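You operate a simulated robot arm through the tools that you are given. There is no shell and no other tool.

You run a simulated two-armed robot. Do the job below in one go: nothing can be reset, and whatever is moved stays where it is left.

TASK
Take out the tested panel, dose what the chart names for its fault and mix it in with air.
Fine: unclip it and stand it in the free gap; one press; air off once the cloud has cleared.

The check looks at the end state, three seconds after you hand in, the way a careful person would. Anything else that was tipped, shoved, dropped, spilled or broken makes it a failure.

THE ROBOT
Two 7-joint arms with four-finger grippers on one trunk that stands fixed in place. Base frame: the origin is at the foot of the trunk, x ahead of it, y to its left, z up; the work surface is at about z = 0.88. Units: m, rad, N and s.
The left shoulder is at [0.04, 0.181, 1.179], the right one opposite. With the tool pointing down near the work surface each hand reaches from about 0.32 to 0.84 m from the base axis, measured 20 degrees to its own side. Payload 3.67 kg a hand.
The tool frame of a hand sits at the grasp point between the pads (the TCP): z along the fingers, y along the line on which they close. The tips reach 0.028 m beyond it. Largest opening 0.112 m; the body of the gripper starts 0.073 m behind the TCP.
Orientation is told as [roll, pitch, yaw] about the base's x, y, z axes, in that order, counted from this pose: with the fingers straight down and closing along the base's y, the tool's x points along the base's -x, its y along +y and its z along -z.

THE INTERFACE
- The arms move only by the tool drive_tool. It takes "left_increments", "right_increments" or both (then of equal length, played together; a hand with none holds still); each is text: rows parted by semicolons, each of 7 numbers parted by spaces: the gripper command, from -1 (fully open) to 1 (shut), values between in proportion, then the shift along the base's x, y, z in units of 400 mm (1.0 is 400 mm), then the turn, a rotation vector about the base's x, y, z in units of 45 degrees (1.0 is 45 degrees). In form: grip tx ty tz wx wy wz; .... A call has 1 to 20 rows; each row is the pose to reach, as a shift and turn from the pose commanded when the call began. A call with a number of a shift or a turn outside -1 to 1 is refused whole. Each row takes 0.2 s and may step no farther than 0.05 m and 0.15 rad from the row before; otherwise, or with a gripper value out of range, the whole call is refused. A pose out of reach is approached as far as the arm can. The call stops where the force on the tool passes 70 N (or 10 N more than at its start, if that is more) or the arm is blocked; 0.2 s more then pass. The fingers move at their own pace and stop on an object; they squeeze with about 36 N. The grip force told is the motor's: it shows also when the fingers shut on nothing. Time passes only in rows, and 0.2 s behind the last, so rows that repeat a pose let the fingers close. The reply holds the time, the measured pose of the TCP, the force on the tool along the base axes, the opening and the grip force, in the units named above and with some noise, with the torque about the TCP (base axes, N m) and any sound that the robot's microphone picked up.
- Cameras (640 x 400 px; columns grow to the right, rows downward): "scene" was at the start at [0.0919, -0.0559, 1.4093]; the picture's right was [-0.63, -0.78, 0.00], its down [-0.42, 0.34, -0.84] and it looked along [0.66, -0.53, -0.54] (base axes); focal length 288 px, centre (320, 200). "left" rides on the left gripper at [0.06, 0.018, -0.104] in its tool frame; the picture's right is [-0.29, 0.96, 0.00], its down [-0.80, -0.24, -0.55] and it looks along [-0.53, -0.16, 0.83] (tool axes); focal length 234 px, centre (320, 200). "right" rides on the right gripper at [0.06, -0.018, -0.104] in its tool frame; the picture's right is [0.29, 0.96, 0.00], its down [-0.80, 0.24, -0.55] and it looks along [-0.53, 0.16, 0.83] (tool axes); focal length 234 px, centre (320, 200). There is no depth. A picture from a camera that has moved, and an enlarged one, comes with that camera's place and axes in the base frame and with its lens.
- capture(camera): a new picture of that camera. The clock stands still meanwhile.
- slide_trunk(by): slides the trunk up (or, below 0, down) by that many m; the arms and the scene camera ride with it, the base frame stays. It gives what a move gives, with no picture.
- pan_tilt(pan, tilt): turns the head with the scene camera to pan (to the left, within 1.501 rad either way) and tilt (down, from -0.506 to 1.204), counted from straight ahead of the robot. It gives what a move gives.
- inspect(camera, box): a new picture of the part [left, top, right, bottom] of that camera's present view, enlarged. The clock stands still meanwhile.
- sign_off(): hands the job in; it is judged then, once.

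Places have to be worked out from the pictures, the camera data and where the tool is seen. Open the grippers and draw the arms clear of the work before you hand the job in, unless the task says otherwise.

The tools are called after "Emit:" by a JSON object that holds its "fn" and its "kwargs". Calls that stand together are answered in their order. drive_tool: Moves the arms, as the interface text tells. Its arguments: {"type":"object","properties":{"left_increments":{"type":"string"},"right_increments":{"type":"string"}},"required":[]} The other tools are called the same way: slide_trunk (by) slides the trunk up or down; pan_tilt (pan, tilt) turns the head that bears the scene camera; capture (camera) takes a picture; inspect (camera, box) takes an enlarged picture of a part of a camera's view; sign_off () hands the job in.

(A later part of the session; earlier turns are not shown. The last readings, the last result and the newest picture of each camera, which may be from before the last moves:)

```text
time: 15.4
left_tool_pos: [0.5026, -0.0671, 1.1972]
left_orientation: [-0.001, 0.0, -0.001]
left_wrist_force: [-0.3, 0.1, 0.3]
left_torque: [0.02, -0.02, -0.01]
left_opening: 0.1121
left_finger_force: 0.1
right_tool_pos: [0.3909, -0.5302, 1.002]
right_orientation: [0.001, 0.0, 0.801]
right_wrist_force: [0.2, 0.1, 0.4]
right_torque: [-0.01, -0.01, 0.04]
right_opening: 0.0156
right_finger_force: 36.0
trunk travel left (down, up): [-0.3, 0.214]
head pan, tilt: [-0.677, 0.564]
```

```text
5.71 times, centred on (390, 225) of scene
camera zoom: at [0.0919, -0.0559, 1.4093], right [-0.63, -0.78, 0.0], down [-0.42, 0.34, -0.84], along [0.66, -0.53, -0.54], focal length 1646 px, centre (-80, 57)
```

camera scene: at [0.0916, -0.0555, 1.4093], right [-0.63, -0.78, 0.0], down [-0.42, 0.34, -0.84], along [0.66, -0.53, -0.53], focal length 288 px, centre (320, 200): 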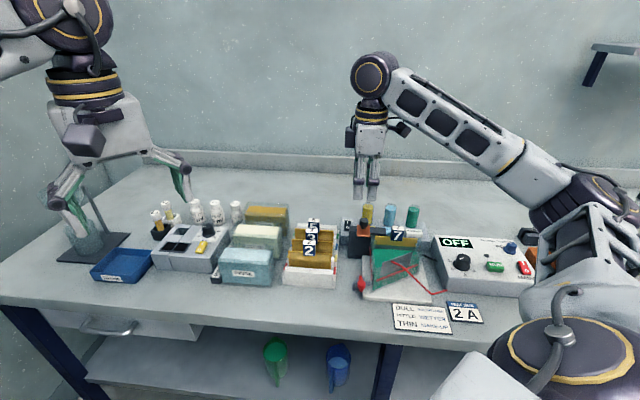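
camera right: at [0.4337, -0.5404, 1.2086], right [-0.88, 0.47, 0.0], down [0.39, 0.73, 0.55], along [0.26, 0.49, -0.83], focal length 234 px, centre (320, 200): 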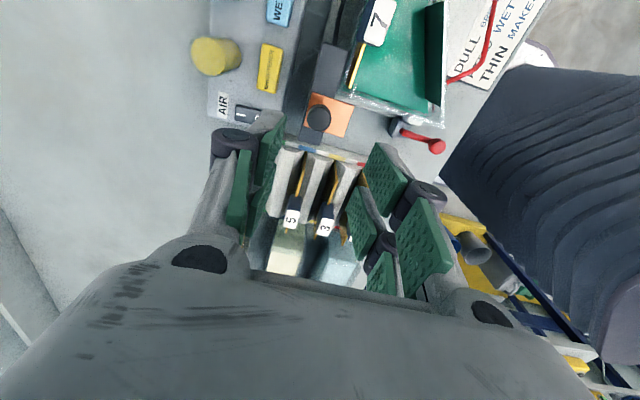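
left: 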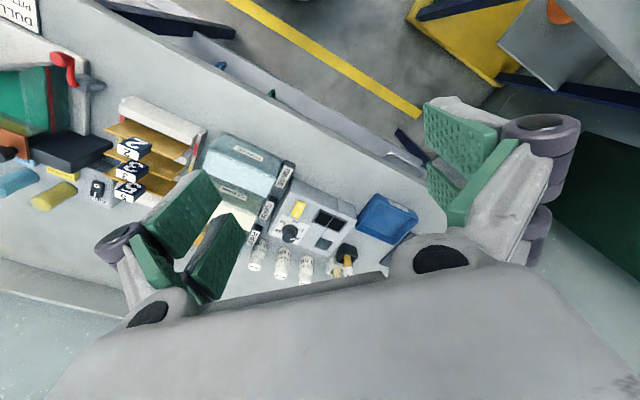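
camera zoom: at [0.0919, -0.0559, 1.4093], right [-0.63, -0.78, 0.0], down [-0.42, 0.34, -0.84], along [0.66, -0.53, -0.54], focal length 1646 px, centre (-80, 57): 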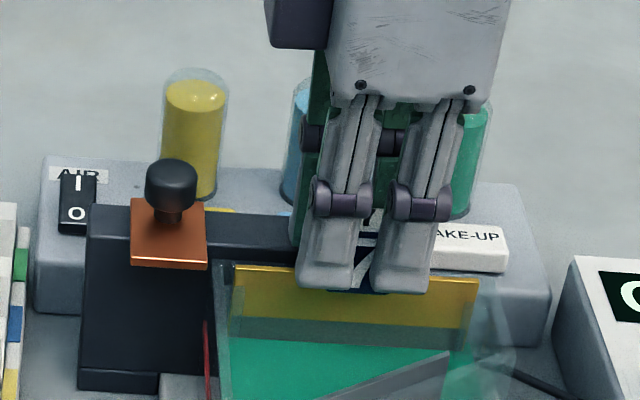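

The tag is held (0.0156 opening, 36 N, no side load). I lift straight up slowly, watching forces.

Emit:
{"fn": "drive_tool", "kwargs": {"right_increments": "1 0 0 0.02 0 0 0; 1 0 0 0.04 0 0 0; 1 0 0 0.06 0 0 0; 1 0 0 0.08 0 0 0"}}

Emit:
{"fn": "inspect", "kwargs": {"camera": "scene", "box": [335, 170, 445, 260]}}

```text
time: 16.4
left_tool_pos: [0.5022, -0.0661, 1.1981]
left_orientation: [0.0, 0.001, -0.001]
left_wrist_force: [-0.6, -0.1, 0.0]
left_torque: [-0.02, 0.01, -0.03]
left_opening: 0.1118
left_finger_force: 0.0
right_tool_pos: [0.3903, -0.5288, 1.0335]
right_orientation: [0.0, 0.0, 0.8]
right_wrist_force: [0.3, 0.5, -0.6]
right_torque: [-0.02, 0.02, 0.0]
right_opening: 0.0155
right_finger_force: 35.9
trunk travel left (down, up): [-0.3, 0.214]
head pan, tilt: [-0.677, 0.564]
```

```text
4.44 times, centred on (390, 215) of scene
camera zoom: at [0.0917, -0.0558, 1.4093], right [-0.63, -0.78, 0.0], down [-0.42, 0.34, -0.84], along [0.66, -0.53, -0.54], focal length 1280 px, centre (9, 133)
```

zoom: 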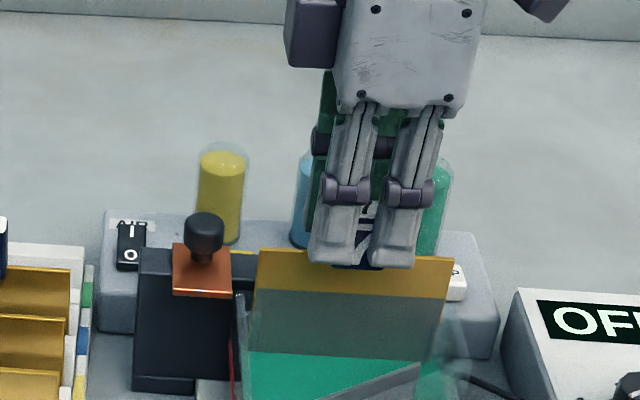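

The panel is rising freely with no load. I continue up another 10 cm and then inspect its plated face.

Emit:
{"fn": "drive_tool", "kwargs": {"right_increments": "1 0 0 0.05 0 0 0; 1 0 0 0.1 0 0 0; 1 0 0 0.15 0 0 0; 1 0 0 0.2 0 0 0; 1 0 0 0.25 0 0 0; 1 0 0 0.25 0 0 0"}}

Emit:
{"fn": "inspect", "kwargs": {"camera": "scene", "box": [345, 150, 425, 240]}}

Emit:
{"fn": "capture", "kwargs": {"camera": "scene"}}

```text
time: 17.8
left_tool_pos: [0.5024, -0.0661, 1.1993]
left_orientation: [0.0, 0.003, 0.001]
left_wrist_force: [-0.1, 0.9, 0.0]
left_torque: [-0.03, -0.02, 0.0]
left_opening: 0.1117
left_finger_force: 0.0
right_tool_pos: [0.391, -0.5294, 1.1344]
right_orientation: [-0.001, 0.0, 0.802]
right_wrist_force: [-0.2, 0.1, -0.9]
right_torque: [0.01, -0.01, 0.0]
right_opening: 0.0157
right_finger_force: 35.8
trunk travel left (down, up): [-0.3, 0.214]
head pan, tilt: [-0.677, 0.564]
```

```text
4.44 times, centred on (385, 195) of scene
camera zoom: at [0.0919, -0.056, 1.4093], right [-0.63, -0.78, 0.0], down [-0.42, 0.34, -0.84], along [0.66, -0.53, -0.54], focal length 1280 px, centre (31, 222)
```

zoom: 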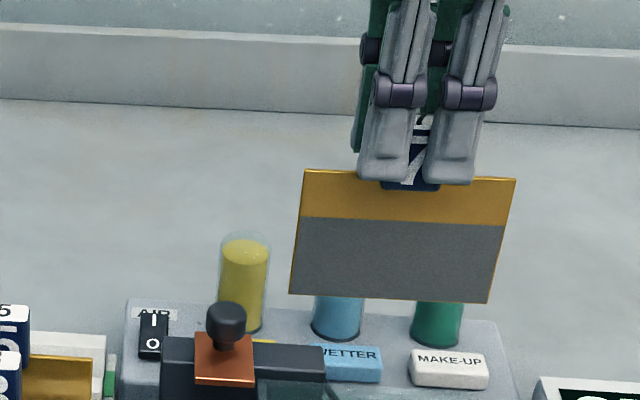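

```text
taken
camera scene: at [0.0919, -0.056, 1.4093], right [-0.63, -0.78, 0.0], down [-0.42, 0.34, -0.84], along [0.66, -0.53, -0.54], focal length 288 px, centre (320, 200)
```

scene: 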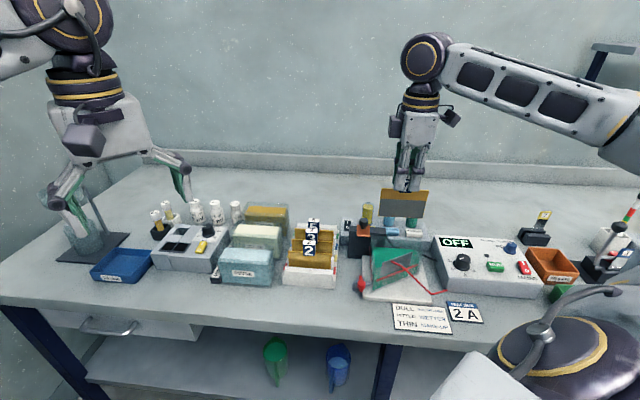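

The plated area looks an even matte grey; I zoom hard on it to rule out pits or brass showing through.

Emit:
{"fn": "inspect", "kwargs": {"camera": "scene", "box": [378, 184, 434, 220]}}

Emit:
{"fn": "inspect", "kwargs": {"camera": "scene", "box": [380, 198, 410, 220]}}

Emit:
{"fn": "inspect", "kwargs": {"camera": "right", "box": [230, 40, 430, 240]}}

Emit:
{"fn": "inspect", "kwargs": {"camera": "left", "box": [0, 0, 120, 120]}}

```text
11.11 times, centred on (406, 202) of scene
camera zoom: at [0.0919, -0.056, 1.4093], right [-0.63, -0.78, 0.0], down [-0.42, 0.34, -0.84], along [0.66, -0.53, -0.54], focal length 3200 px, centre (-636, 178)
```

zoom: 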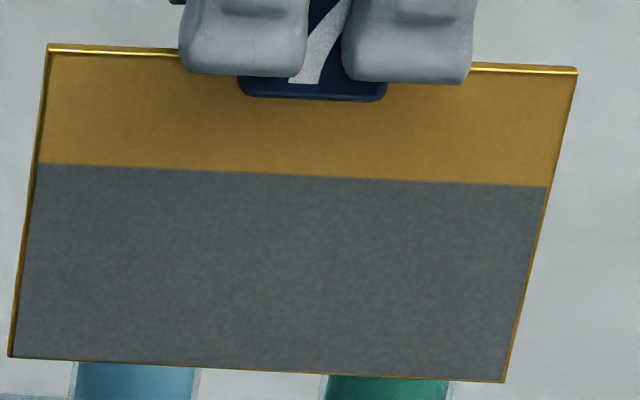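

```text
16.00 times, centred on (395, 209) of scene
camera zoom: at [0.0919, -0.056, 1.4093], right [-0.63, -0.78, 0.0], down [-0.42, 0.34, -0.84], along [0.66, -0.53, -0.54], focal length 4608 px, centre (-880, 56)
```

zoom: 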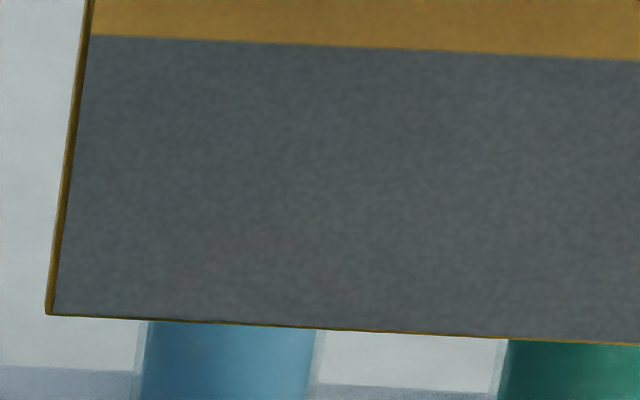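

```text
2.00 times, centred on (330, 140) of right
camera zoom: at [0.3618, -0.5859, 1.2395], right [-0.89, 0.46, 0.0], down [0.38, 0.74, 0.55], along [0.25, 0.49, -0.83], focal length 468 px, centre (300, 320)
```

zoom: 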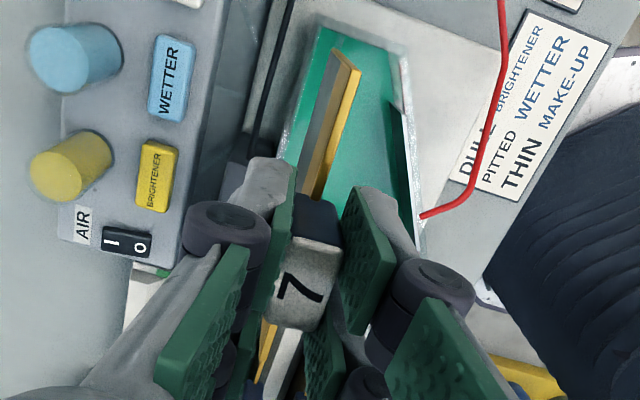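

```text
3.33 times, centred on (60, 60) of left
camera zoom: at [0.4411, -0.0485, 1.302], right [0.29, 0.96, 0.0], down [0.8, -0.24, 0.55], along [0.53, -0.16, -0.83], focal length 781 px, centre (1187, 667)
```

zoom: 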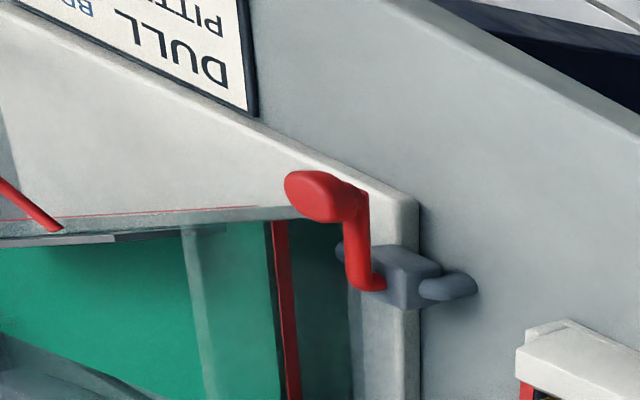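

The whole plated area is an even matte grey with no pits and no brass showing through: DULL → BRIGHTENER (yellow key). I carry the panel at this height over the free green gap, about [0.573,-0.435], turning to 45.0°.

Emit:
{"fn": "drive_tool", "kwargs": {"right_increments": "1 0.07 0.036 0.02 0 0 -0.003; 1 0.147 0.076 0.02 0 0 -0.006; 1 0.224 0.116 0.02 0 0 -0.01; 1 0.301 0.156 0.02 0 0 -0.015; 1 0.378 0.196 0.02 0 0 -0.02; 1 0.44 0.228 0.02 0 0 -0.02; 1 0.4558 0.2365 0.02 0 0 -0.02; 1 0.4558 0.2365 0.02 0 0 -0.02"}}

Emit:
{"fn": "capture", "kwargs": {"camera": "right"}}

Emit:
{"fn": "inspect", "kwargs": {"camera": "scene", "box": [265, 170, 365, 270]}}

Emit:
{"fn": "capture", "kwargs": {"camera": "left"}}

```text
time: 19.6
left_tool_pos: [0.5051, -0.0678, 1.1959]
left_orientation: [0.001, 0.003, 0.0]
left_wrist_force: [0.5, -0.9, -0.6]
left_torque: [0.01, 0.02, 0.01]
left_opening: 0.1118
left_finger_force: 0.0
right_tool_pos: [0.5755, -0.4379, 1.1396]
right_orientation: [0.001, 0.0, 0.785]
right_wrist_force: [0.6, -0.2, -2.0]
right_torque: [0.03, 0.05, 0.01]
right_opening: 0.0155
right_finger_force: 35.9
right hand out of reach, approached as far as the arm can: row 2
trunk travel left (down, up): [-0.3, 0.214]
head pan, tilt: [-0.677, 0.564]
```

```text
taken
camera right: at [0.5459, -0.493, 1.2431], right [-0.88, 0.47, 0.0], down [0.4, 0.73, 0.55], along [0.26, 0.49, -0.83], focal length 234 px, centre (320, 200)
```

right: 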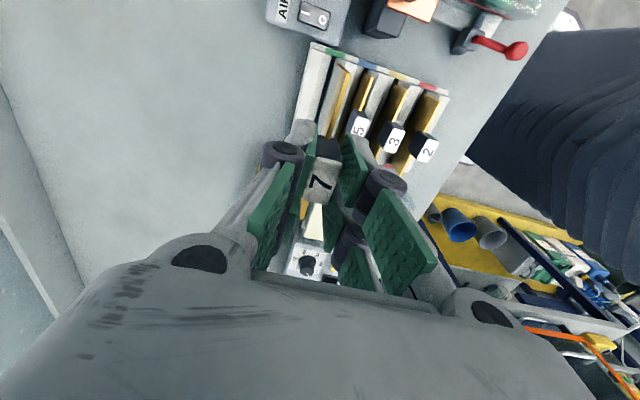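

```text
4.00 times, centred on (315, 220) of scene
camera zoom: at [0.0945, -0.0576, 1.409], right [-0.63, -0.78, 0.0], down [-0.42, 0.34, -0.84], along [0.66, -0.53, -0.54], focal length 1152 px, centre (340, 120)
```

zoom: 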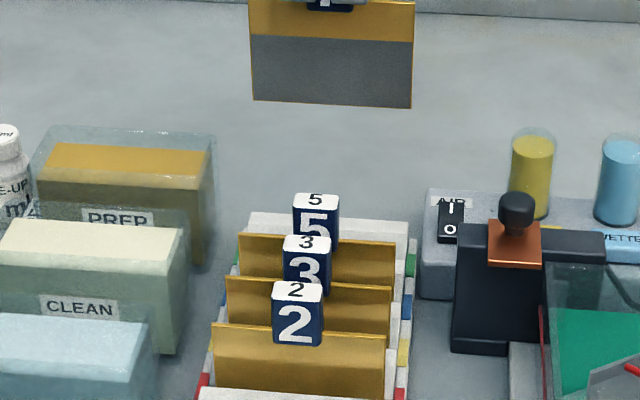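

```text
taken
camera left: at [0.4436, -0.0501, 1.3009], right [0.29, 0.96, 0.0], down [0.8, -0.24, 0.55], along [0.53, -0.16, -0.83], focal length 234 px, centre (320, 200)
```

left: 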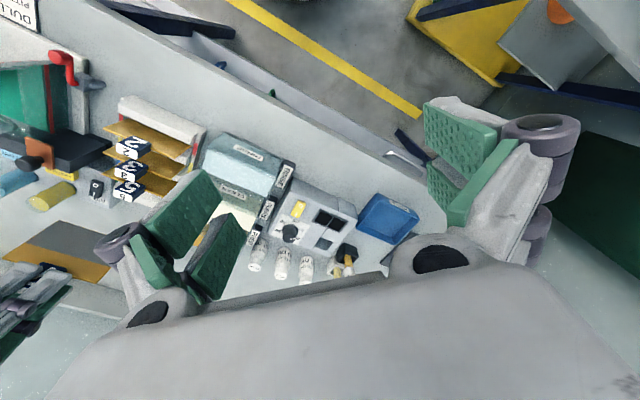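

The panel hovers above the far end of the rack. I let it settle one beat and zoom to compare the panel with the green gap.

Emit:
{"fn": "drive_tool", "kwargs": {"right_increments": "1 0 0 0 0 0 0; 1 0 0 0 0 0 0"}}

Emit:
{"fn": "inspect", "kwargs": {"camera": "right", "box": [270, 30, 450, 220]}}

Emit:
{"fn": "inspect", "kwargs": {"camera": "right", "box": [280, 120, 380, 290]}}

Emit:
{"fn": "inspect", "kwargs": {"camera": "scene", "box": [265, 140, 365, 270]}}

```text
time: 20.2
left_tool_pos: [0.5024, -0.0664, 1.1981]
left_orientation: [0.001, 0.001, -0.001]
left_wrist_force: [-1.0, 0.0, -0.2]
left_torque: [-0.01, -0.03, 0.0]
left_opening: 0.1118
left_finger_force: 0.0
right_tool_pos: [0.5732, -0.4364, 1.1402]
right_orientation: [0.001, -0.001, 0.786]
right_wrist_force: [0.5, -0.6, -0.7]
right_torque: [0.0, -0.01, -0.01]
right_opening: 0.0154
right_finger_force: 36.3
trunk travel left (down, up): [-0.3, 0.214]
head pan, tilt: [-0.677, 0.564]
```

```text
2.11 times, centred on (360, 125) of right
camera zoom: at [0.5438, -0.4918, 1.2447], right [-0.88, 0.47, 0.0], down [0.39, 0.73, 0.55], along [0.26, 0.49, -0.83], focal length 493 px, centre (236, 358)
```

zoom: 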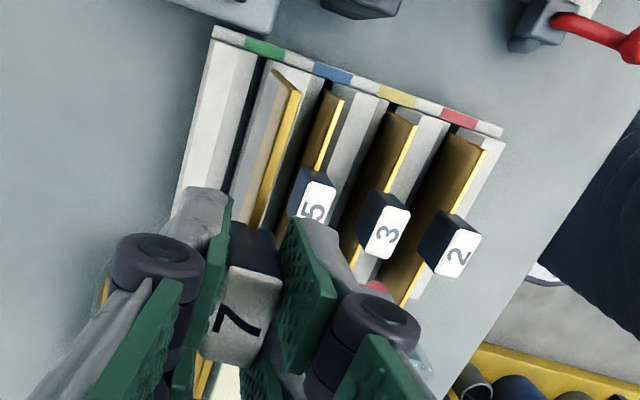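

```text
2.35 times, centred on (330, 205) of right
camera zoom: at [0.5438, -0.4918, 1.2447], right [-0.88, 0.47, 0.0], down [0.39, 0.73, 0.55], along [0.26, 0.49, -0.83], focal length 551 px, centre (296, 188)
```

zoom: 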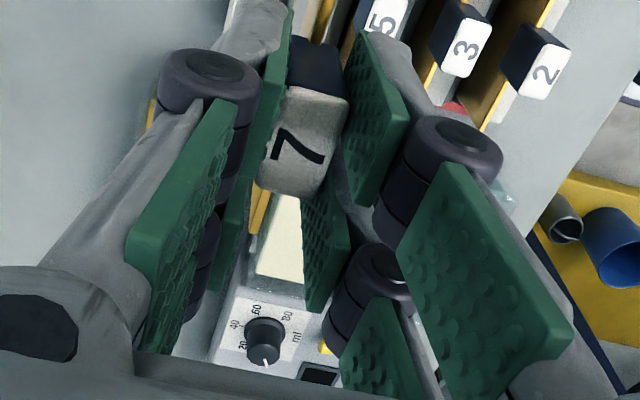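

```text
3.08 times, centred on (315, 205) of scene
camera zoom: at [0.0924, -0.0563, 1.4092], right [-0.63, -0.78, 0.0], down [-0.42, 0.34, -0.84], along [0.66, -0.53, -0.54], focal length 886 px, centre (335, 185)
```

zoom: 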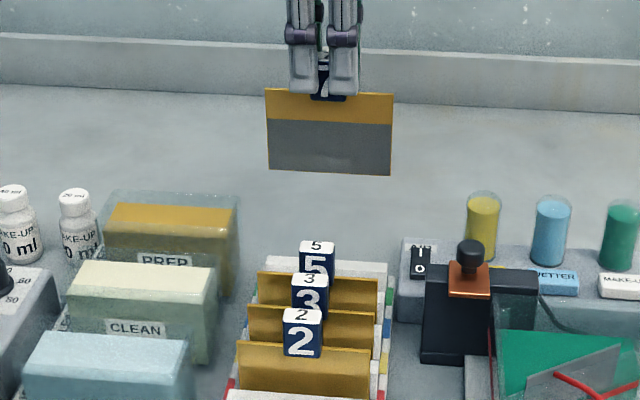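

Comparing in both cameras: the panel plane lines up with the green gap within ~1 mm, but it sits 3–4 mm too far to the right along the gap. I correct that and descend 6 cm to just above the separators for a final check.

Emit:
{"fn": "drive_tool", "kwargs": {"right_increments": "1 0.004 0.004 -0.03 0 0 0; 1 0.0062 0.0062 -0.07 0 0 0; 1 0.0062 0.0062 -0.11 0 0 0; 1 0.0062 0.0062 -0.15 0 0 0; 1 0.0062 0.0062 -0.15 0 0 0; 1 0.0062 0.0062 -0.15 0 0 0"}}

Emit:
{"fn": "inspect", "kwargs": {"camera": "right", "box": [250, 30, 430, 220]}}

Emit:
{"fn": "inspect", "kwargs": {"camera": "scene", "box": [270, 170, 360, 260]}}

```text
time: 21.6
left_tool_pos: [0.5021, -0.0659, 1.1965]
left_orientation: [0.0, 0.001, -0.001]
left_wrist_force: [0.1, 0.0, 0.2]
left_torque: [-0.01, -0.01, -0.01]
left_opening: 0.1122
left_finger_force: 0.0
right_tool_pos: [0.5738, -0.4324, 1.0805]
right_orientation: [0.001, 0.0, 0.785]
right_wrist_force: [-0.2, -0.2, -1.1]
right_torque: [-0.02, -0.02, -0.01]
right_opening: 0.0158
right_finger_force: 35.7
trunk travel left (down, up): [-0.3, 0.214]
head pan, tilt: [-0.677, 0.564]
```

```text
2.11 times, centred on (340, 125) of right
camera zoom: at [0.5441, -0.4884, 1.1857], right [-0.88, 0.47, 0.0], down [0.39, 0.73, 0.55], along [0.26, 0.49, -0.83], focal length 493 px, centre (278, 358)
```

zoom: 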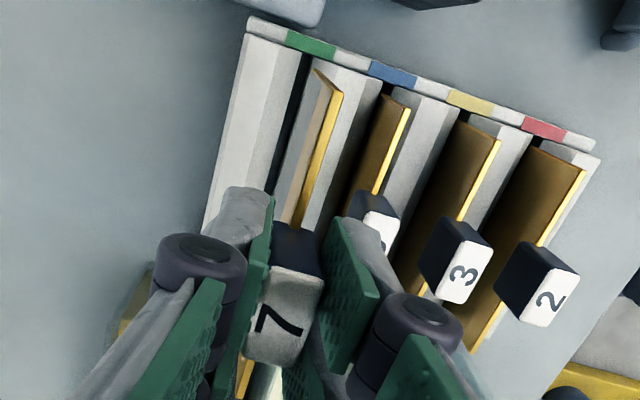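

```text
4.44 times, centred on (315, 215) of scene
camera zoom: at [0.0921, -0.056, 1.4093], right [-0.63, -0.78, 0.0], down [-0.42, 0.34, -0.84], along [0.66, -0.53, -0.54], focal length 1280 px, centre (342, 133)
```

zoom: 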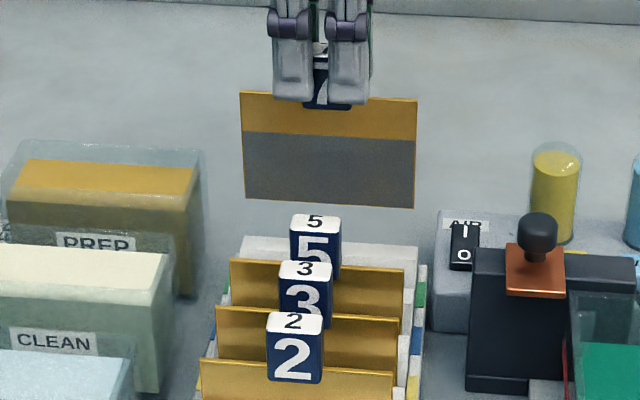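

Panel 7 needs another ~2 mm left and ~2 mm back to match the gap (rack panels fit a 41 mm pitch). I apply that and lower partway into the gap.

Emit:
{"fn": "drive_tool", "kwargs": {"right_increments": "1 0.0065 0 0 0 0 0; 1 0.0065 0 -0.03 0 0 0; 1 0.0065 0 -0.06 0 0 0; 1 0.0065 0 -0.09 0 0 0; 1 0.0065 0 -0.11 0 0 0; 1 0.0065 0 -0.11 0 0 0"}}

Emit:
{"fn": "inspect", "kwargs": {"camera": "right", "box": [250, 30, 430, 220]}}

Emit:
{"fn": "inspect", "kwargs": {"camera": "scene", "box": [270, 180, 360, 270]}}

```text
time: 23.0
left_tool_pos: [0.5025, -0.0659, 1.1984]
left_orientation: [0.0, 0.0, -0.001]
left_wrist_force: [0.5, -0.4, 0.1]
left_torque: [0.01, -0.03, 0.0]
left_opening: 0.1118
left_finger_force: 0.1
right_tool_pos: [0.5765, -0.4312, 1.0363]
right_orientation: [0.0, 0.001, 0.786]
right_wrist_force: [0.1, 0.2, -1.0]
right_torque: [0.0, 0.01, -0.04]
right_opening: 0.0156
right_finger_force: 36.3
trunk travel left (down, up): [-0.3, 0.214]
head pan, tilt: [-0.677, 0.564]
```

```text
2.11 times, centred on (340, 125) of right
camera zoom: at [0.5471, -0.4876, 1.1404], right [-0.88, 0.47, 0.0], down [0.39, 0.73, 0.55], along [0.26, 0.49, -0.83], focal length 493 px, centre (278, 358)
```

zoom: 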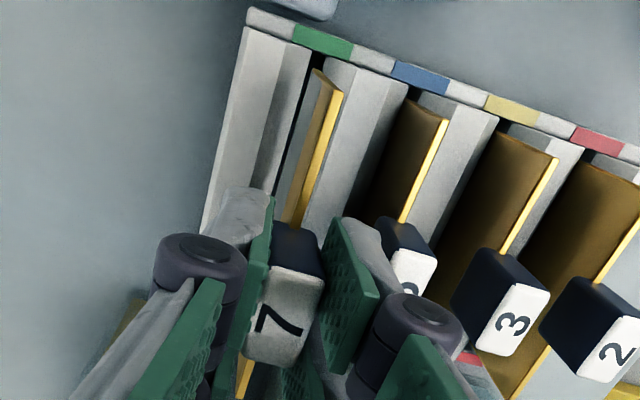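

```text
4.44 times, centred on (315, 225) of scene
camera zoom: at [0.0918, -0.0558, 1.4093], right [-0.63, -0.78, 0.0], down [-0.42, 0.34, -0.84], along [0.66, -0.53, -0.54], focal length 1280 px, centre (342, 89)
```

zoom: 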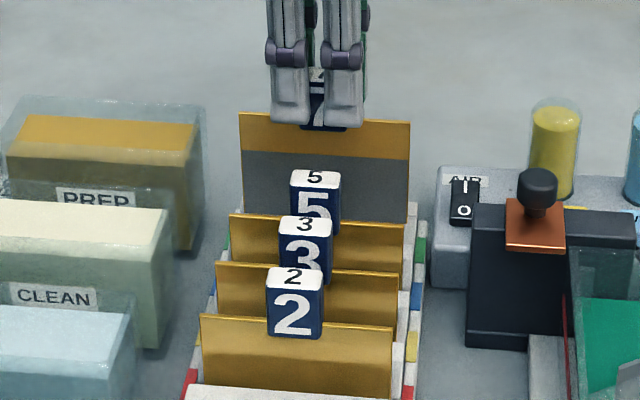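

The panel has entered the green gap region with no contact force; it matches panels 5 and 3 within 1 mm. I continue down toward the seated height (TCP ≈1.00).

Emit:
{"fn": "drive_tool", "kwargs": {"right_increments": "1 0.0015 -0.0015 -0.015 0 0 0; 1 0.0015 -0.0015 -0.03 0 0 0; 1 0.0015 -0.0015 -0.045 0 0 0; 1 0.0015 -0.0015 -0.06 0 0 0; 1 0.0015 -0.0015 -0.07 0 0 0; 1 0.0015 -0.0015 -0.07 0 0 0"}}

Emit:
{"fn": "inspect", "kwargs": {"camera": "right", "box": [250, 30, 430, 220]}}

Emit:
{"fn": "inspect", "kwargs": {"camera": "scene", "box": [270, 180, 360, 270]}}

```text
time: 24.4
left_tool_pos: [0.5023, -0.0656, 1.1983]
left_orientation: [0.0, 0.001, -0.001]
left_wrist_force: [-0.6, -0.1, 0.1]
left_torque: [0.0, 0.03, 0.01]
left_opening: 0.112
left_finger_force: 0.0
right_tool_pos: [0.5766, -0.4329, 1.0093]
right_orientation: [0.0, 0.001, 0.785]
right_wrist_force: [-0.7, 1.0, -1.6]
right_torque: [0.14, 0.08, 0.0]
right_opening: 0.0155
right_finger_force: 35.5
trunk travel left (down, up): [-0.3, 0.214]
head pan, tilt: [-0.677, 0.564]
```

```text
2.11 times, centred on (340, 125) of right
camera zoom: at [0.5487, -0.4882, 1.1144], right [-0.88, 0.47, 0.0], down [0.39, 0.73, 0.55], along [0.26, 0.49, -0.83], focal length 493 px, centre (278, 358)
```

zoom: 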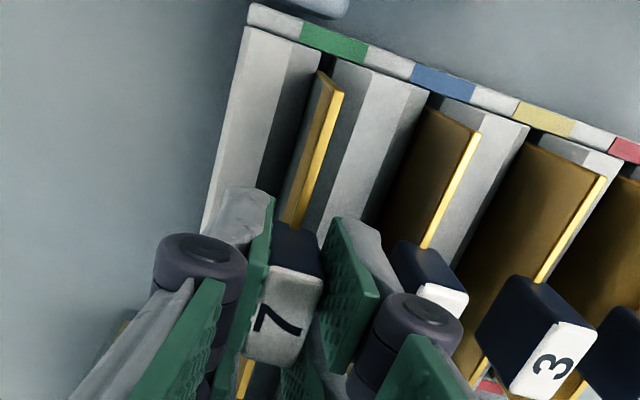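

```text
4.44 times, centred on (315, 225) of scene
camera zoom: at [0.0919, -0.0557, 1.4093], right [-0.63, -0.78, 0.0], down [-0.42, 0.34, -0.84], along [0.66, -0.53, -0.54], focal length 1280 px, centre (342, 89)
```

zoom: 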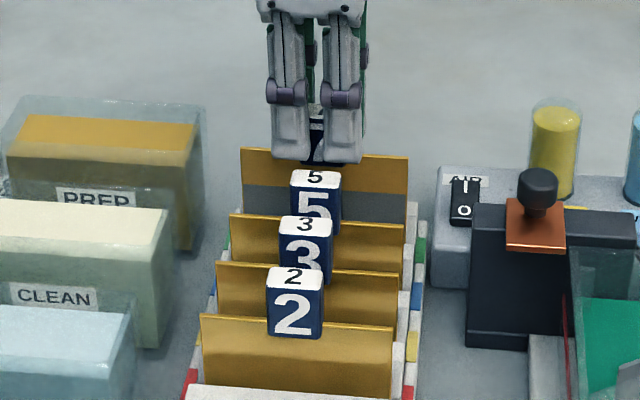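

The panel is sliding in with only ~1 N of contact; from row spacing it still has ~13 mm to go. I lower it gently in 3 mm steps.

Emit:
{"fn": "drive_tool", "kwargs": {"right_increments": "1 0 0 -0.008 0 0 0; 1 0 0 -0.016 0 0 0; 1 0 0 -0.023 0 0 0; 1 0 0 -0.023 0 0 0"}}

```text
time: 25.4
left_tool_pos: [0.5026, -0.0664, 1.1982]
left_orientation: [0.0, 0.003, 0.0]
left_wrist_force: [-0.7, 0.7, -0.6]
left_torque: [0.01, -0.02, 0.0]
left_opening: 0.1119
left_finger_force: 0.0
right_tool_pos: [0.5786, -0.4321, 1.0001]
right_orientation: [0.0, 0.0, 0.785]
right_wrist_force: [-0.3, 0.2, -0.4]
right_torque: [-0.01, 0.01, -0.01]
right_opening: 0.0157
right_finger_force: 35.9
trunk travel left (down, up): [-0.3, 0.214]
head pan, tilt: [-0.677, 0.564]
```

No floor contact yet at TCP z≈1.000; I go down a few more millimetres until the reading shows the floor.

Emit:
{"fn": "drive_tool", "kwargs": {"right_increments": "1 0 0 -0.006 0 0 0; 1 0 0 -0.012 0 0 0; 1 0 0 -0.012 0 0 0"}}

Emit:
{"fn": "inspect", "kwargs": {"camera": "scene", "box": [270, 180, 360, 270]}}

Emit:
{"fn": "inspect", "kwargs": {"camera": "right", "box": [250, 30, 430, 220]}}

```text
time: 26.2
left_tool_pos: [0.5034, -0.0672, 1.1986]
left_orientation: [0.0, 0.001, 0.001]
left_wrist_force: [0.0, 0.4, 0.2]
left_torque: [0.01, 0.01, 0.0]
left_opening: 0.112
left_finger_force: 0.0
right_tool_pos: [0.5781, -0.4327, 0.9947]
right_orientation: [0.001, 0.001, 0.786]
right_wrist_force: [-0.4, 0.0, -2.0]
right_torque: [0.01, -0.01, -0.04]
right_opening: 0.0154
right_finger_force: 36.5
trunk travel left (down, up): [-0.3, 0.214]
head pan, tilt: [-0.677, 0.564]
```

```text
4.44 times, centred on (315, 225) of scene
camera zoom: at [0.092, -0.0559, 1.4093], right [-0.63, -0.78, 0.0], down [-0.42, 0.34, -0.84], along [0.66, -0.53, -0.54], focal length 1280 px, centre (342, 89)
```

zoom: 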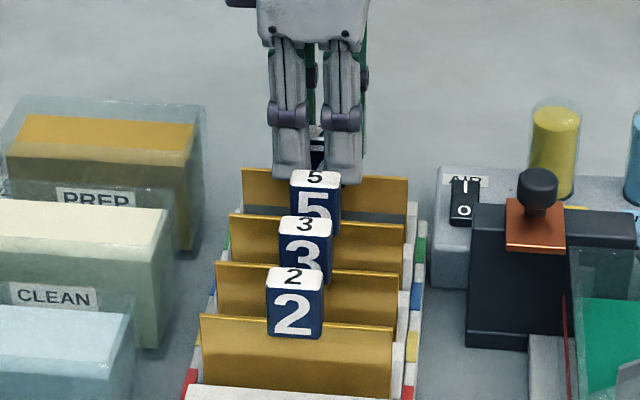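

```text
2.11 times, centred on (340, 125) of right
camera zoom: at [0.5485, -0.4885, 1.0993], right [-0.88, 0.47, 0.0], down [0.39, 0.73, 0.55], along [0.26, 0.49, -0.83], focal length 493 px, centre (278, 358)
```

zoom: 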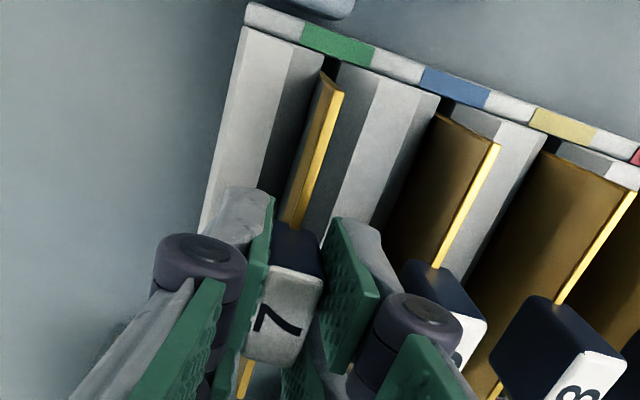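

Panel 7's top edge now lies where the row spacing predicts (left corner row ≈168 vs 169). I ease down in 1.5 mm steps to feel the floor.

Emit:
{"fn": "drive_tool", "kwargs": {"right_increments": "1 0 0 -0.004 0 0 0; 1 0 0 -0.008 0 0 0; 1 0 0 -0.008 0 0 0"}}

```text
time: 27.0
left_tool_pos: [0.5012, -0.0663, 1.1985]
left_orientation: [-0.003, 0.001, 0.0]
left_wrist_force: [-0.2, -0.3, -0.8]
left_torque: [0.03, 0.03, 0.0]
left_opening: 0.1121
left_finger_force: 0.1
right_tool_pos: [0.5772, -0.4327, 0.9925]
right_orientation: [-0.004, 0.0, 0.785]
right_wrist_force: [0.9, -1.0, 14.8]
right_torque: [-0.45, 0.21, 0.02]
right_opening: 0.0154
right_finger_force: 36.1
trunk travel left (down, up): [-0.3, 0.214]
head pan, tilt: [-0.677, 0.564]
```

Floor contact (15 N up), so the panel is seated. I ease the push, open only to ~0.031 to stay clear of tag 5, and rise straight up.

Emit:
{"fn": "drive_tool", "kwargs": {"right_increments": "1 0 0 0.005 0 0 0; 0.8 0 0 0.005 0 0 0; 0.6 0 0 0.005 0 0 0; 0.45 0 0 0.005 0 0 0; 0.45 0 0 0.005 0 0 0; 0.45 0 0 0.03 0 0 0; 0.45 0 0 0.08 0 0 0; 0.45 0 0 0.15 0 0 0; 0.45 0 0 0.25 0 0 0; 0.45 0 0 0.3 0 0 0; 0.45 0 0 0.3 0 0 0"}}

Emit:
{"fn": "inspect", "kwargs": {"camera": "scene", "box": [270, 180, 360, 290]}}

Emit:
{"fn": "capture", "kwargs": {"camera": "right"}}

```text
time: 29.4
left_tool_pos: [0.5028, -0.0658, 1.1979]
left_orientation: [0.0, 0.003, 0.0]
left_wrist_force: [0.4, -0.5, -0.7]
left_torque: [-0.04, -0.01, 0.0]
left_opening: 0.1118
left_finger_force: 0.1
right_tool_pos: [0.5794, -0.4322, 1.1101]
right_orientation: [0.001, -0.001, 0.786]
right_wrist_force: [0.0, 0.4, 0.1]
right_torque: [-0.01, -0.04, 0.0]
right_opening: 0.0306
right_finger_force: 0.2
trunk travel left (down, up): [-0.3, 0.214]
head pan, tilt: [-0.677, 0.564]
```

```text
3.64 times, centred on (315, 235) of scene
camera zoom: at [0.0921, -0.0562, 1.4092], right [-0.63, -0.78, 0.0], down [-0.42, 0.34, -0.84], along [0.66, -0.53, -0.54], focal length 1047 px, centre (338, 73)
```

zoom: 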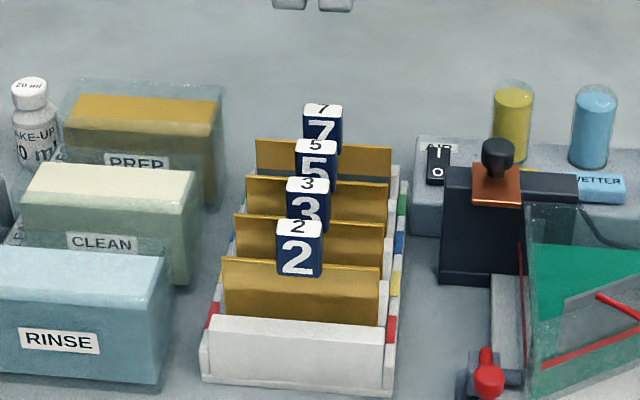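

```text
taken
camera right: at [0.5497, -0.488, 1.2158], right [-0.88, 0.47, 0.0], down [0.39, 0.73, 0.55], along [0.26, 0.49, -0.83], focal length 234 px, centre (320, 200)
```

right: 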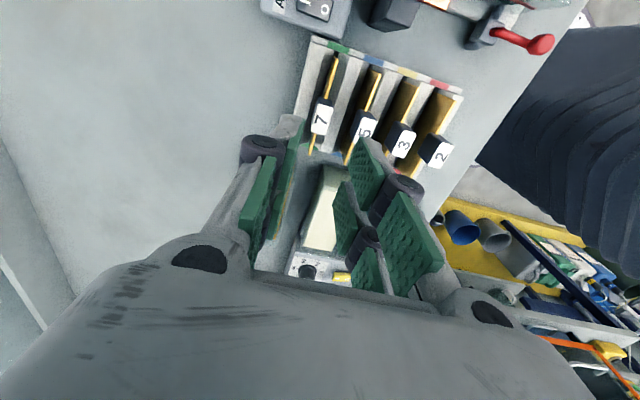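

Panel 7 stands in the green gap in line with 5, 3 and 2. Next the yellow BRIGHTENER key, which I place at about [0.496,-0.546,0.914]; I close the fingers and move above it, biased to the front to stay off the reservoir.

Emit:
{"fn": "drive_tool", "kwargs": {"right_increments": "0.6 -0.05 -0.06 0.02 0 0 0; 0.8 -0.105 -0.13 0.02 0 0 0; 1 -0.16 -0.2 0.02 0 0 0; 1 -0.2 -0.245 0.02 0 0 0; 1 -0.221 -0.27 0.02 0 0 0; 1 -0.221 -0.27 0.02 0 0 0; 1 -0.221 -0.27 0.02 0 0 0"}}

Emit:
{"fn": "capture", "kwargs": {"camera": "right"}}

Emit:
{"fn": "inspect", "kwargs": {"camera": "right", "box": [230, 60, 400, 230]}}

Emit:
{"fn": "inspect", "kwargs": {"camera": "scene", "box": [330, 160, 440, 250]}}

```text
time: 31.0
left_tool_pos: [0.5012, -0.0674, 1.198]
left_orientation: [0.0, 0.0, -0.001]
left_wrist_force: [-0.3, 0.3, -0.6]
left_torque: [-0.02, 0.0, -0.03]
left_opening: 0.1119
left_finger_force: 0.0
right_tool_pos: [0.4896, -0.5406, 1.1196]
right_orientation: [0.0, -0.001, 0.786]
right_wrist_force: [1.0, 0.5, -0.1]
right_torque: [-0.04, -0.03, -0.01]
right_opening: 0.0
right_finger_force: 36.1
trunk travel left (down, up): [-0.3, 0.214]
head pan, tilt: [-0.677, 0.564]
```

```text
taken
camera right: at [0.4598, -0.5962, 1.2247], right [-0.88, 0.47, 0.0], down [0.39, 0.73, 0.55], along [0.26, 0.49, -0.83], focal length 234 px, centre (320, 200)
```

right: 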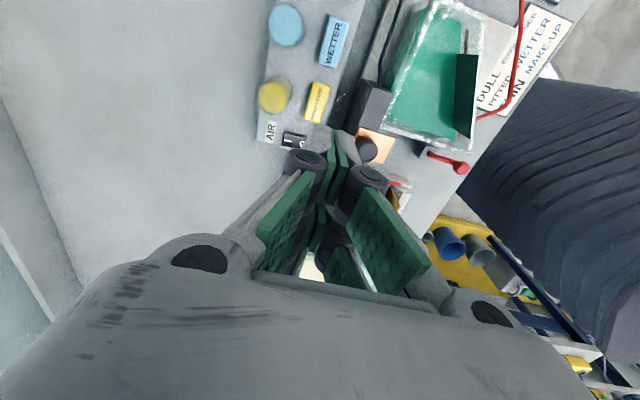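

```text
2.35 times, centred on (315, 145) of right
camera zoom: at [0.4598, -0.5962, 1.2247], right [-0.88, 0.47, 0.0], down [0.39, 0.73, 0.55], along [0.26, 0.49, -0.83], focal length 551 px, centre (332, 329)
```

zoom: 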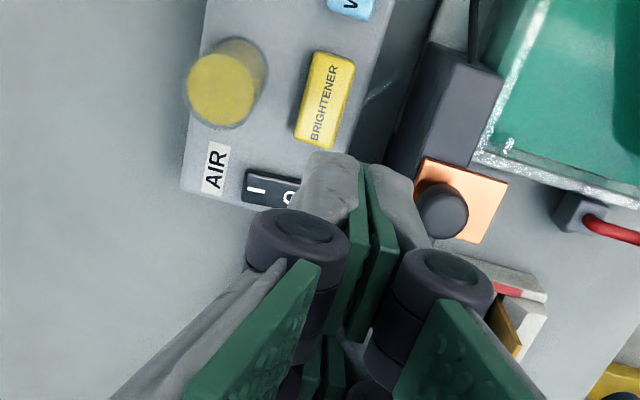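

```text
4.44 times, centred on (385, 205) of scene
camera zoom: at [0.0918, -0.056, 1.4093], right [-0.63, -0.78, 0.0], down [-0.42, 0.34, -0.84], along [0.66, -0.53, -0.54], focal length 1280 px, centre (31, 178)
```

zoom: 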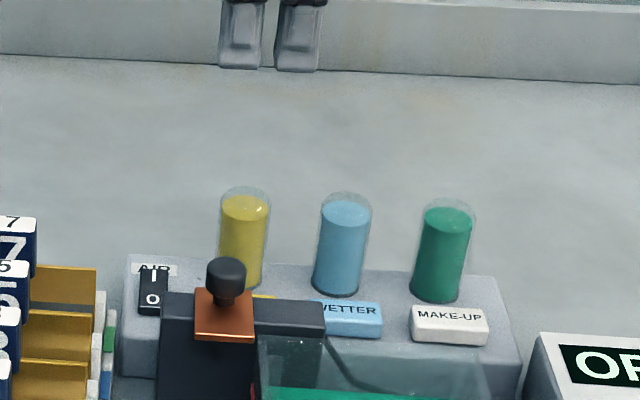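

The closed fingertips are 4 mm in front of the key's centre and aligned lengthwise; reservoir and knob clearances look ≥12 mm. I descend to about 1 cm above the key.

Emit:
{"fn": "drive_tool", "kwargs": {"right_increments": "1 0 0 -0.1 0 0 0; 1 0 0 -0.2 0 0 0; 1 0 0 -0.28 0 0 0; 1 0 0 -0.34 0 0 0; 1 0 0 -0.39 0 0 0; 1 0 0 -0.41 0 0 0; 1 0 0 -0.41 0 0 0"}}

Emit:
{"fn": "inspect", "kwargs": {"camera": "right", "box": [230, 40, 430, 240]}}

Emit:
{"fn": "inspect", "kwargs": {"camera": "scene", "box": [330, 180, 420, 250]}}

```text
time: 32.6
left_tool_pos: [0.501, -0.0661, 1.1985]
left_orientation: [0.0, 0.0, 0.001]
left_wrist_force: [-0.2, 0.0, -0.1]
left_torque: [0.03, 0.0, -0.02]
left_opening: 0.112
left_finger_force: 0.1
right_tool_pos: [0.4887, -0.5393, 0.9566]
right_orientation: [0.001, 0.0, 0.786]
right_wrist_force: [0.5, 0.6, 0.6]
right_torque: [0.01, 0.0, 0.04]
right_opening: 0.0
right_finger_force: 36.0
trunk travel left (down, up): [-0.3, 0.214]
head pan, tilt: [-0.677, 0.564]
```

```text
2.00 times, centred on (330, 140) of right
camera zoom: at [0.4603, -0.5949, 1.06], right [-0.88, 0.47, 0.0], down [0.39, 0.73, 0.55], along [0.26, 0.49, -0.83], focal length 468 px, centre (300, 320)
```

zoom: 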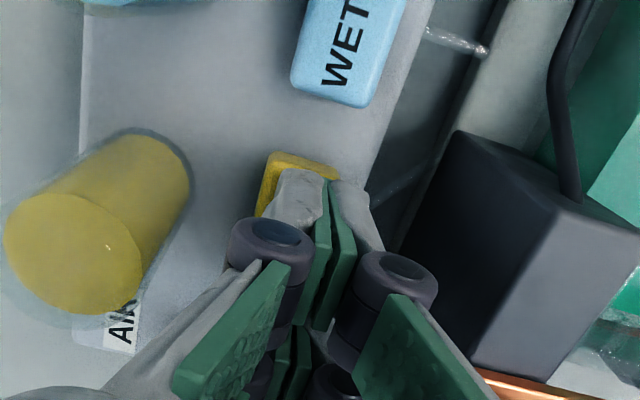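

```text
5.71 times, centred on (375, 215) of scene
camera zoom: at [0.0919, -0.0558, 1.4093], right [-0.63, -0.78, 0.0], down [-0.42, 0.34, -0.84], along [0.66, -0.53, -0.54], focal length 1646 px, centre (6, 114)
```

zoom: 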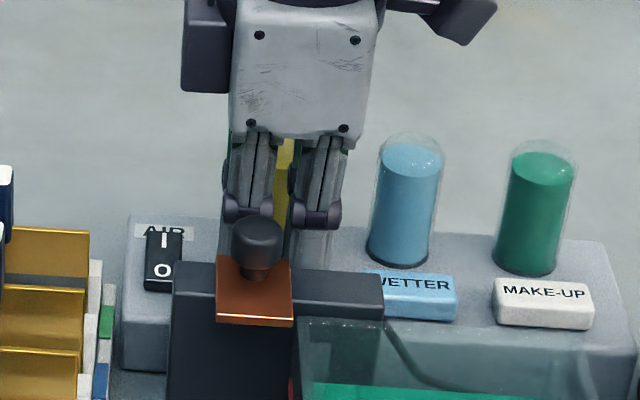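

The tips sit over the key with clear sides. I lower in small steps to feel the key's top first.

Emit:
{"fn": "drive_tool", "kwargs": {"right_increments": "1 0 0 -0.01 0 0 0; 1 0 0 -0.02 0 0 0; 1 0 0 -0.03 0 0 0; 1 0 0 -0.03 0 0 0"}}

```text
time: 33.6
left_tool_pos: [0.4998, -0.0657, 1.1989]
left_orientation: [-0.001, 0.0, 0.0]
left_wrist_force: [0.3, 0.1, -0.6]
left_torque: [0.02, 0.0, 0.05]
left_opening: 0.112
left_finger_force: 0.0
right_tool_pos: [0.49, -0.5393, 0.9466]
right_orientation: [-0.006, -0.002, 0.786]
right_wrist_force: [2.7, -0.4, 17.3]
right_torque: [-0.01, 0.01, -0.04]
right_opening: 0.0057
right_finger_force: 35.7
trunk travel left (down, up): [-0.3, 0.214]
head pan, tilt: [-0.677, 0.564]
heard: click
```

A click was heard with 17 N on the key: that is the one press. I rise straight up and look at the cell for the dose.

Emit:
{"fn": "drive_tool", "kwargs": {"right_increments": "1 0 0 0.02 0 0 0; 1 0 0 0.08 0 0 0; 1 0 0 0.18 0 0 0; 1 0 0 0.28 0 0 0; 1 0 0 0.35 0 0 0"}}

Emit:
{"fn": "capture", "kwargs": {"camera": "right"}}

Emit:
{"fn": "inspect", "kwargs": {"camera": "scene", "box": [330, 195, 440, 305]}}

```text
time: 34.8
left_tool_pos: [0.5023, -0.0657, 1.197]
left_orientation: [-0.002, 0.0, -0.001]
left_wrist_force: [0.4, 0.4, -0.2]
left_torque: [-0.04, 0.01, -0.03]
left_opening: 0.1119
left_finger_force: 0.1
right_tool_pos: [0.4889, -0.5396, 1.0868]
right_orientation: [-0.001, 0.0, 0.785]
right_wrist_force: [-0.3, 0.0, -0.8]
right_torque: [0.01, -0.01, -0.01]
right_opening: 0.0
right_finger_force: 36.0
trunk travel left (down, up): [-0.3, 0.214]
head pan, tilt: [-0.677, 0.564]
```

```text
taken
camera right: at [0.4583, -0.5946, 1.1915], right [-0.88, 0.47, 0.0], down [0.39, 0.73, 0.55], along [0.26, 0.49, -0.83], focal length 234 px, centre (320, 200)
```

right: 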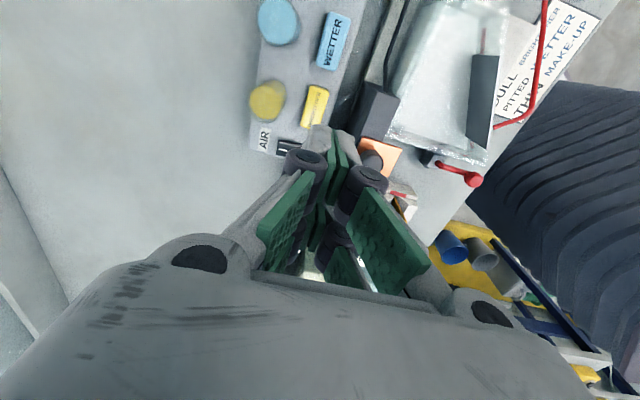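

```text
3.64 times, centred on (385, 250) of scene
camera zoom: at [0.0913, -0.0553, 1.4093], right [-0.63, -0.78, 0.0], down [-0.42, 0.34, -0.84], along [0.66, -0.53, -0.53], focal length 1047 px, centre (84, 18)
```

zoom: 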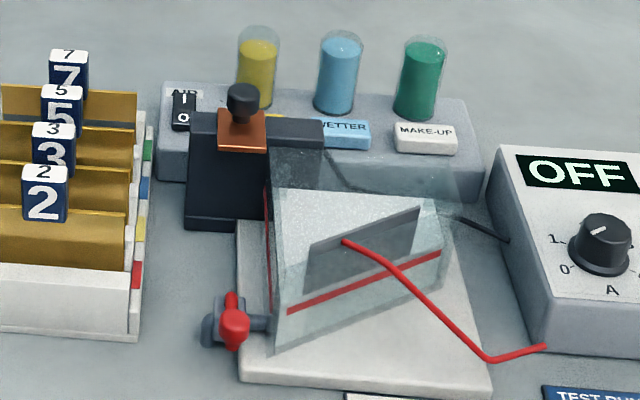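

The cell is now clouded white and the yellow level dropped, so the dose went in. Next the AIR rocker; I zoom on it to see its present state and geometry.

Emit:
{"fn": "inspect", "kwargs": {"camera": "scene", "box": [334, 212, 364, 236]}}

Emit:
{"fn": "inspect", "kwargs": {"camera": "right", "box": [245, 80, 345, 180]}}

Emit:
{"fn": "inspect", "kwargs": {"camera": "left", "box": [60, 160, 140, 220]}}

```text
16.00 times, centred on (349, 224) of scene
camera zoom: at [0.0913, -0.0553, 1.4093], right [-0.63, -0.78, 0.0], down [-0.42, 0.34, -0.84], along [0.66, -0.53, -0.53], focal length 4608 px, centre (-144, -184)
```

zoom: 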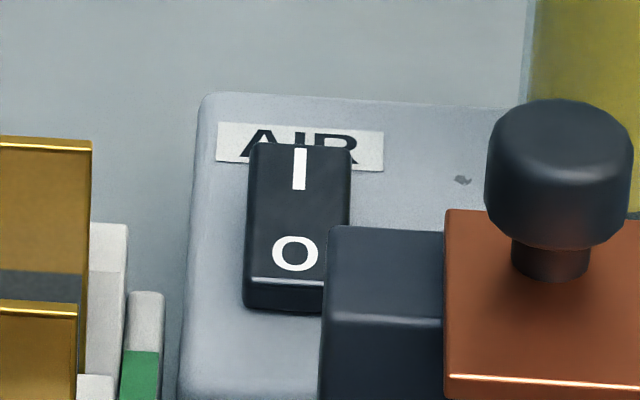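

```text
4.00 times, centred on (295, 130) of right
camera zoom: at [0.4583, -0.5946, 1.1915], right [-0.88, 0.47, 0.0], down [0.39, 0.73, 0.55], along [0.26, 0.49, -0.83], focal length 937 px, centre (420, 480)
```

zoom: 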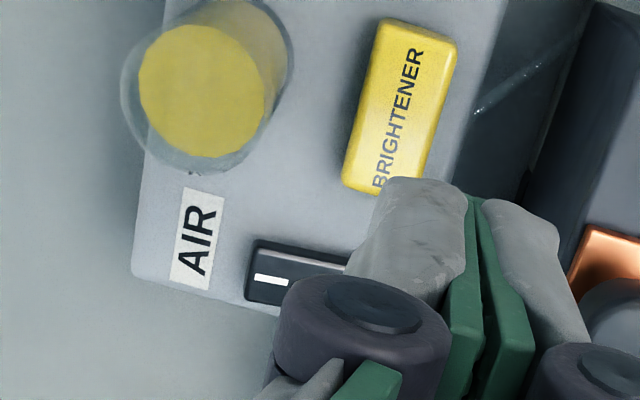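

```text
6.67 times, centred on (100, 190) of left
camera zoom: at [0.4406, -0.0478, 1.3023], right [0.29, 0.96, 0.0], down [0.8, -0.24, 0.55], along [0.53, -0.16, -0.83], focal length 1561 px, centre (1787, 267)
```

zoom: 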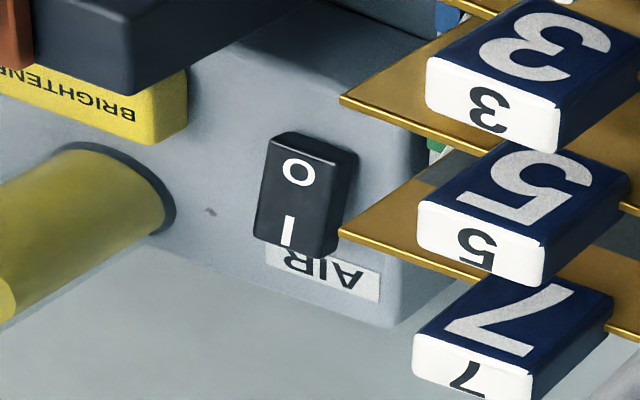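

The rocker's O side is down (air off) and its I end, at the rear, is raised near [0.547,-0.524]. I move the closed fingers above the I end and check.

Emit:
{"fn": "drive_tool", "kwargs": {"right_increments": "1 0.037 0.009 0 0 0 0; 1 0.074 0.017 0 0 0 0; 1 0.111 0.026 0 0 0 0; 1 0.148 0.035 0 0 0 0; 1 0.148 0.035 0 0 0 0"}}

Emit:
{"fn": "inspect", "kwargs": {"camera": "right", "box": [230, 60, 390, 220]}}

Emit:
{"fn": "inspect", "kwargs": {"camera": "scene", "box": [310, 170, 390, 250]}}

Emit:
{"fn": "inspect", "kwargs": {"camera": "left", "box": [30, 140, 170, 260]}}

```text
time: 36.0
left_tool_pos: [0.5023, -0.0663, 1.1977]
left_orientation: [0.001, 0.0, 0.002]
left_wrist_force: [-0.6, 0.3, 0.6]
left_torque: [0.01, -0.02, -0.05]
left_opening: 0.1121
left_finger_force: 0.1
right_tool_pos: [0.5484, -0.5262, 1.0834]
right_orientation: [-0.001, -0.001, 0.785]
right_wrist_force: [0.1, 0.2, 0.1]
right_torque: [0.01, 0.01, -0.03]
right_opening: 0.0001
right_finger_force: 34.8
trunk travel left (down, up): [-0.3, 0.214]
head pan, tilt: [-0.677, 0.564]
```

```text
2.50 times, centred on (310, 140) of right
camera zoom: at [0.5187, -0.5818, 1.1883], right [-0.88, 0.47, 0.0], down [0.39, 0.73, 0.55], along [0.26, 0.49, -0.83], focal length 585 px, centre (345, 350)
```

zoom: 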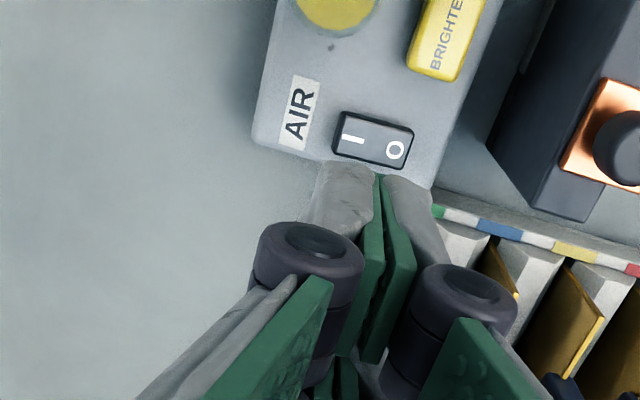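

```text
5.00 times, centred on (350, 210) of scene
camera zoom: at [0.0913, -0.0563, 1.4093], right [-0.63, -0.78, 0.0], down [-0.42, 0.34, -0.84], along [0.66, -0.53, -0.54], focal length 1440 px, centre (170, 150)
```

zoom: 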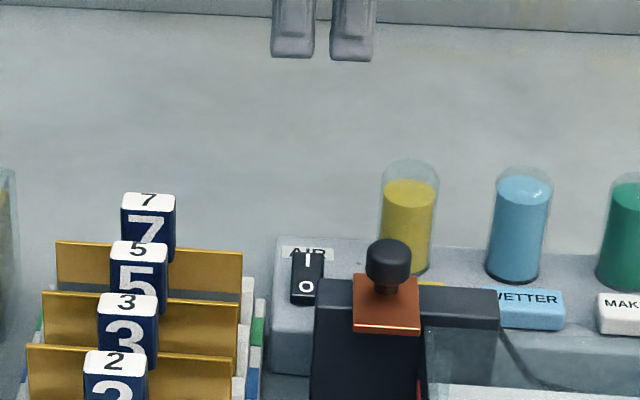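

```text
3.33 times, centred on (100, 200) of left
camera zoom: at [0.4406, -0.0487, 1.3022], right [0.29, 0.96, 0.0], down [0.8, -0.24, 0.55], along [0.53, -0.16, -0.83], focal length 781 px, centre (1053, 200)
```

zoom: 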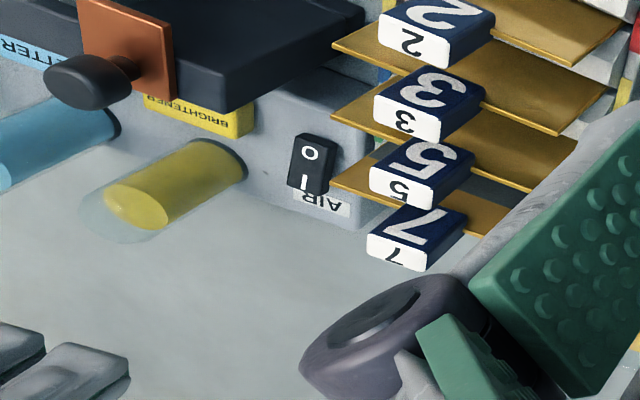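

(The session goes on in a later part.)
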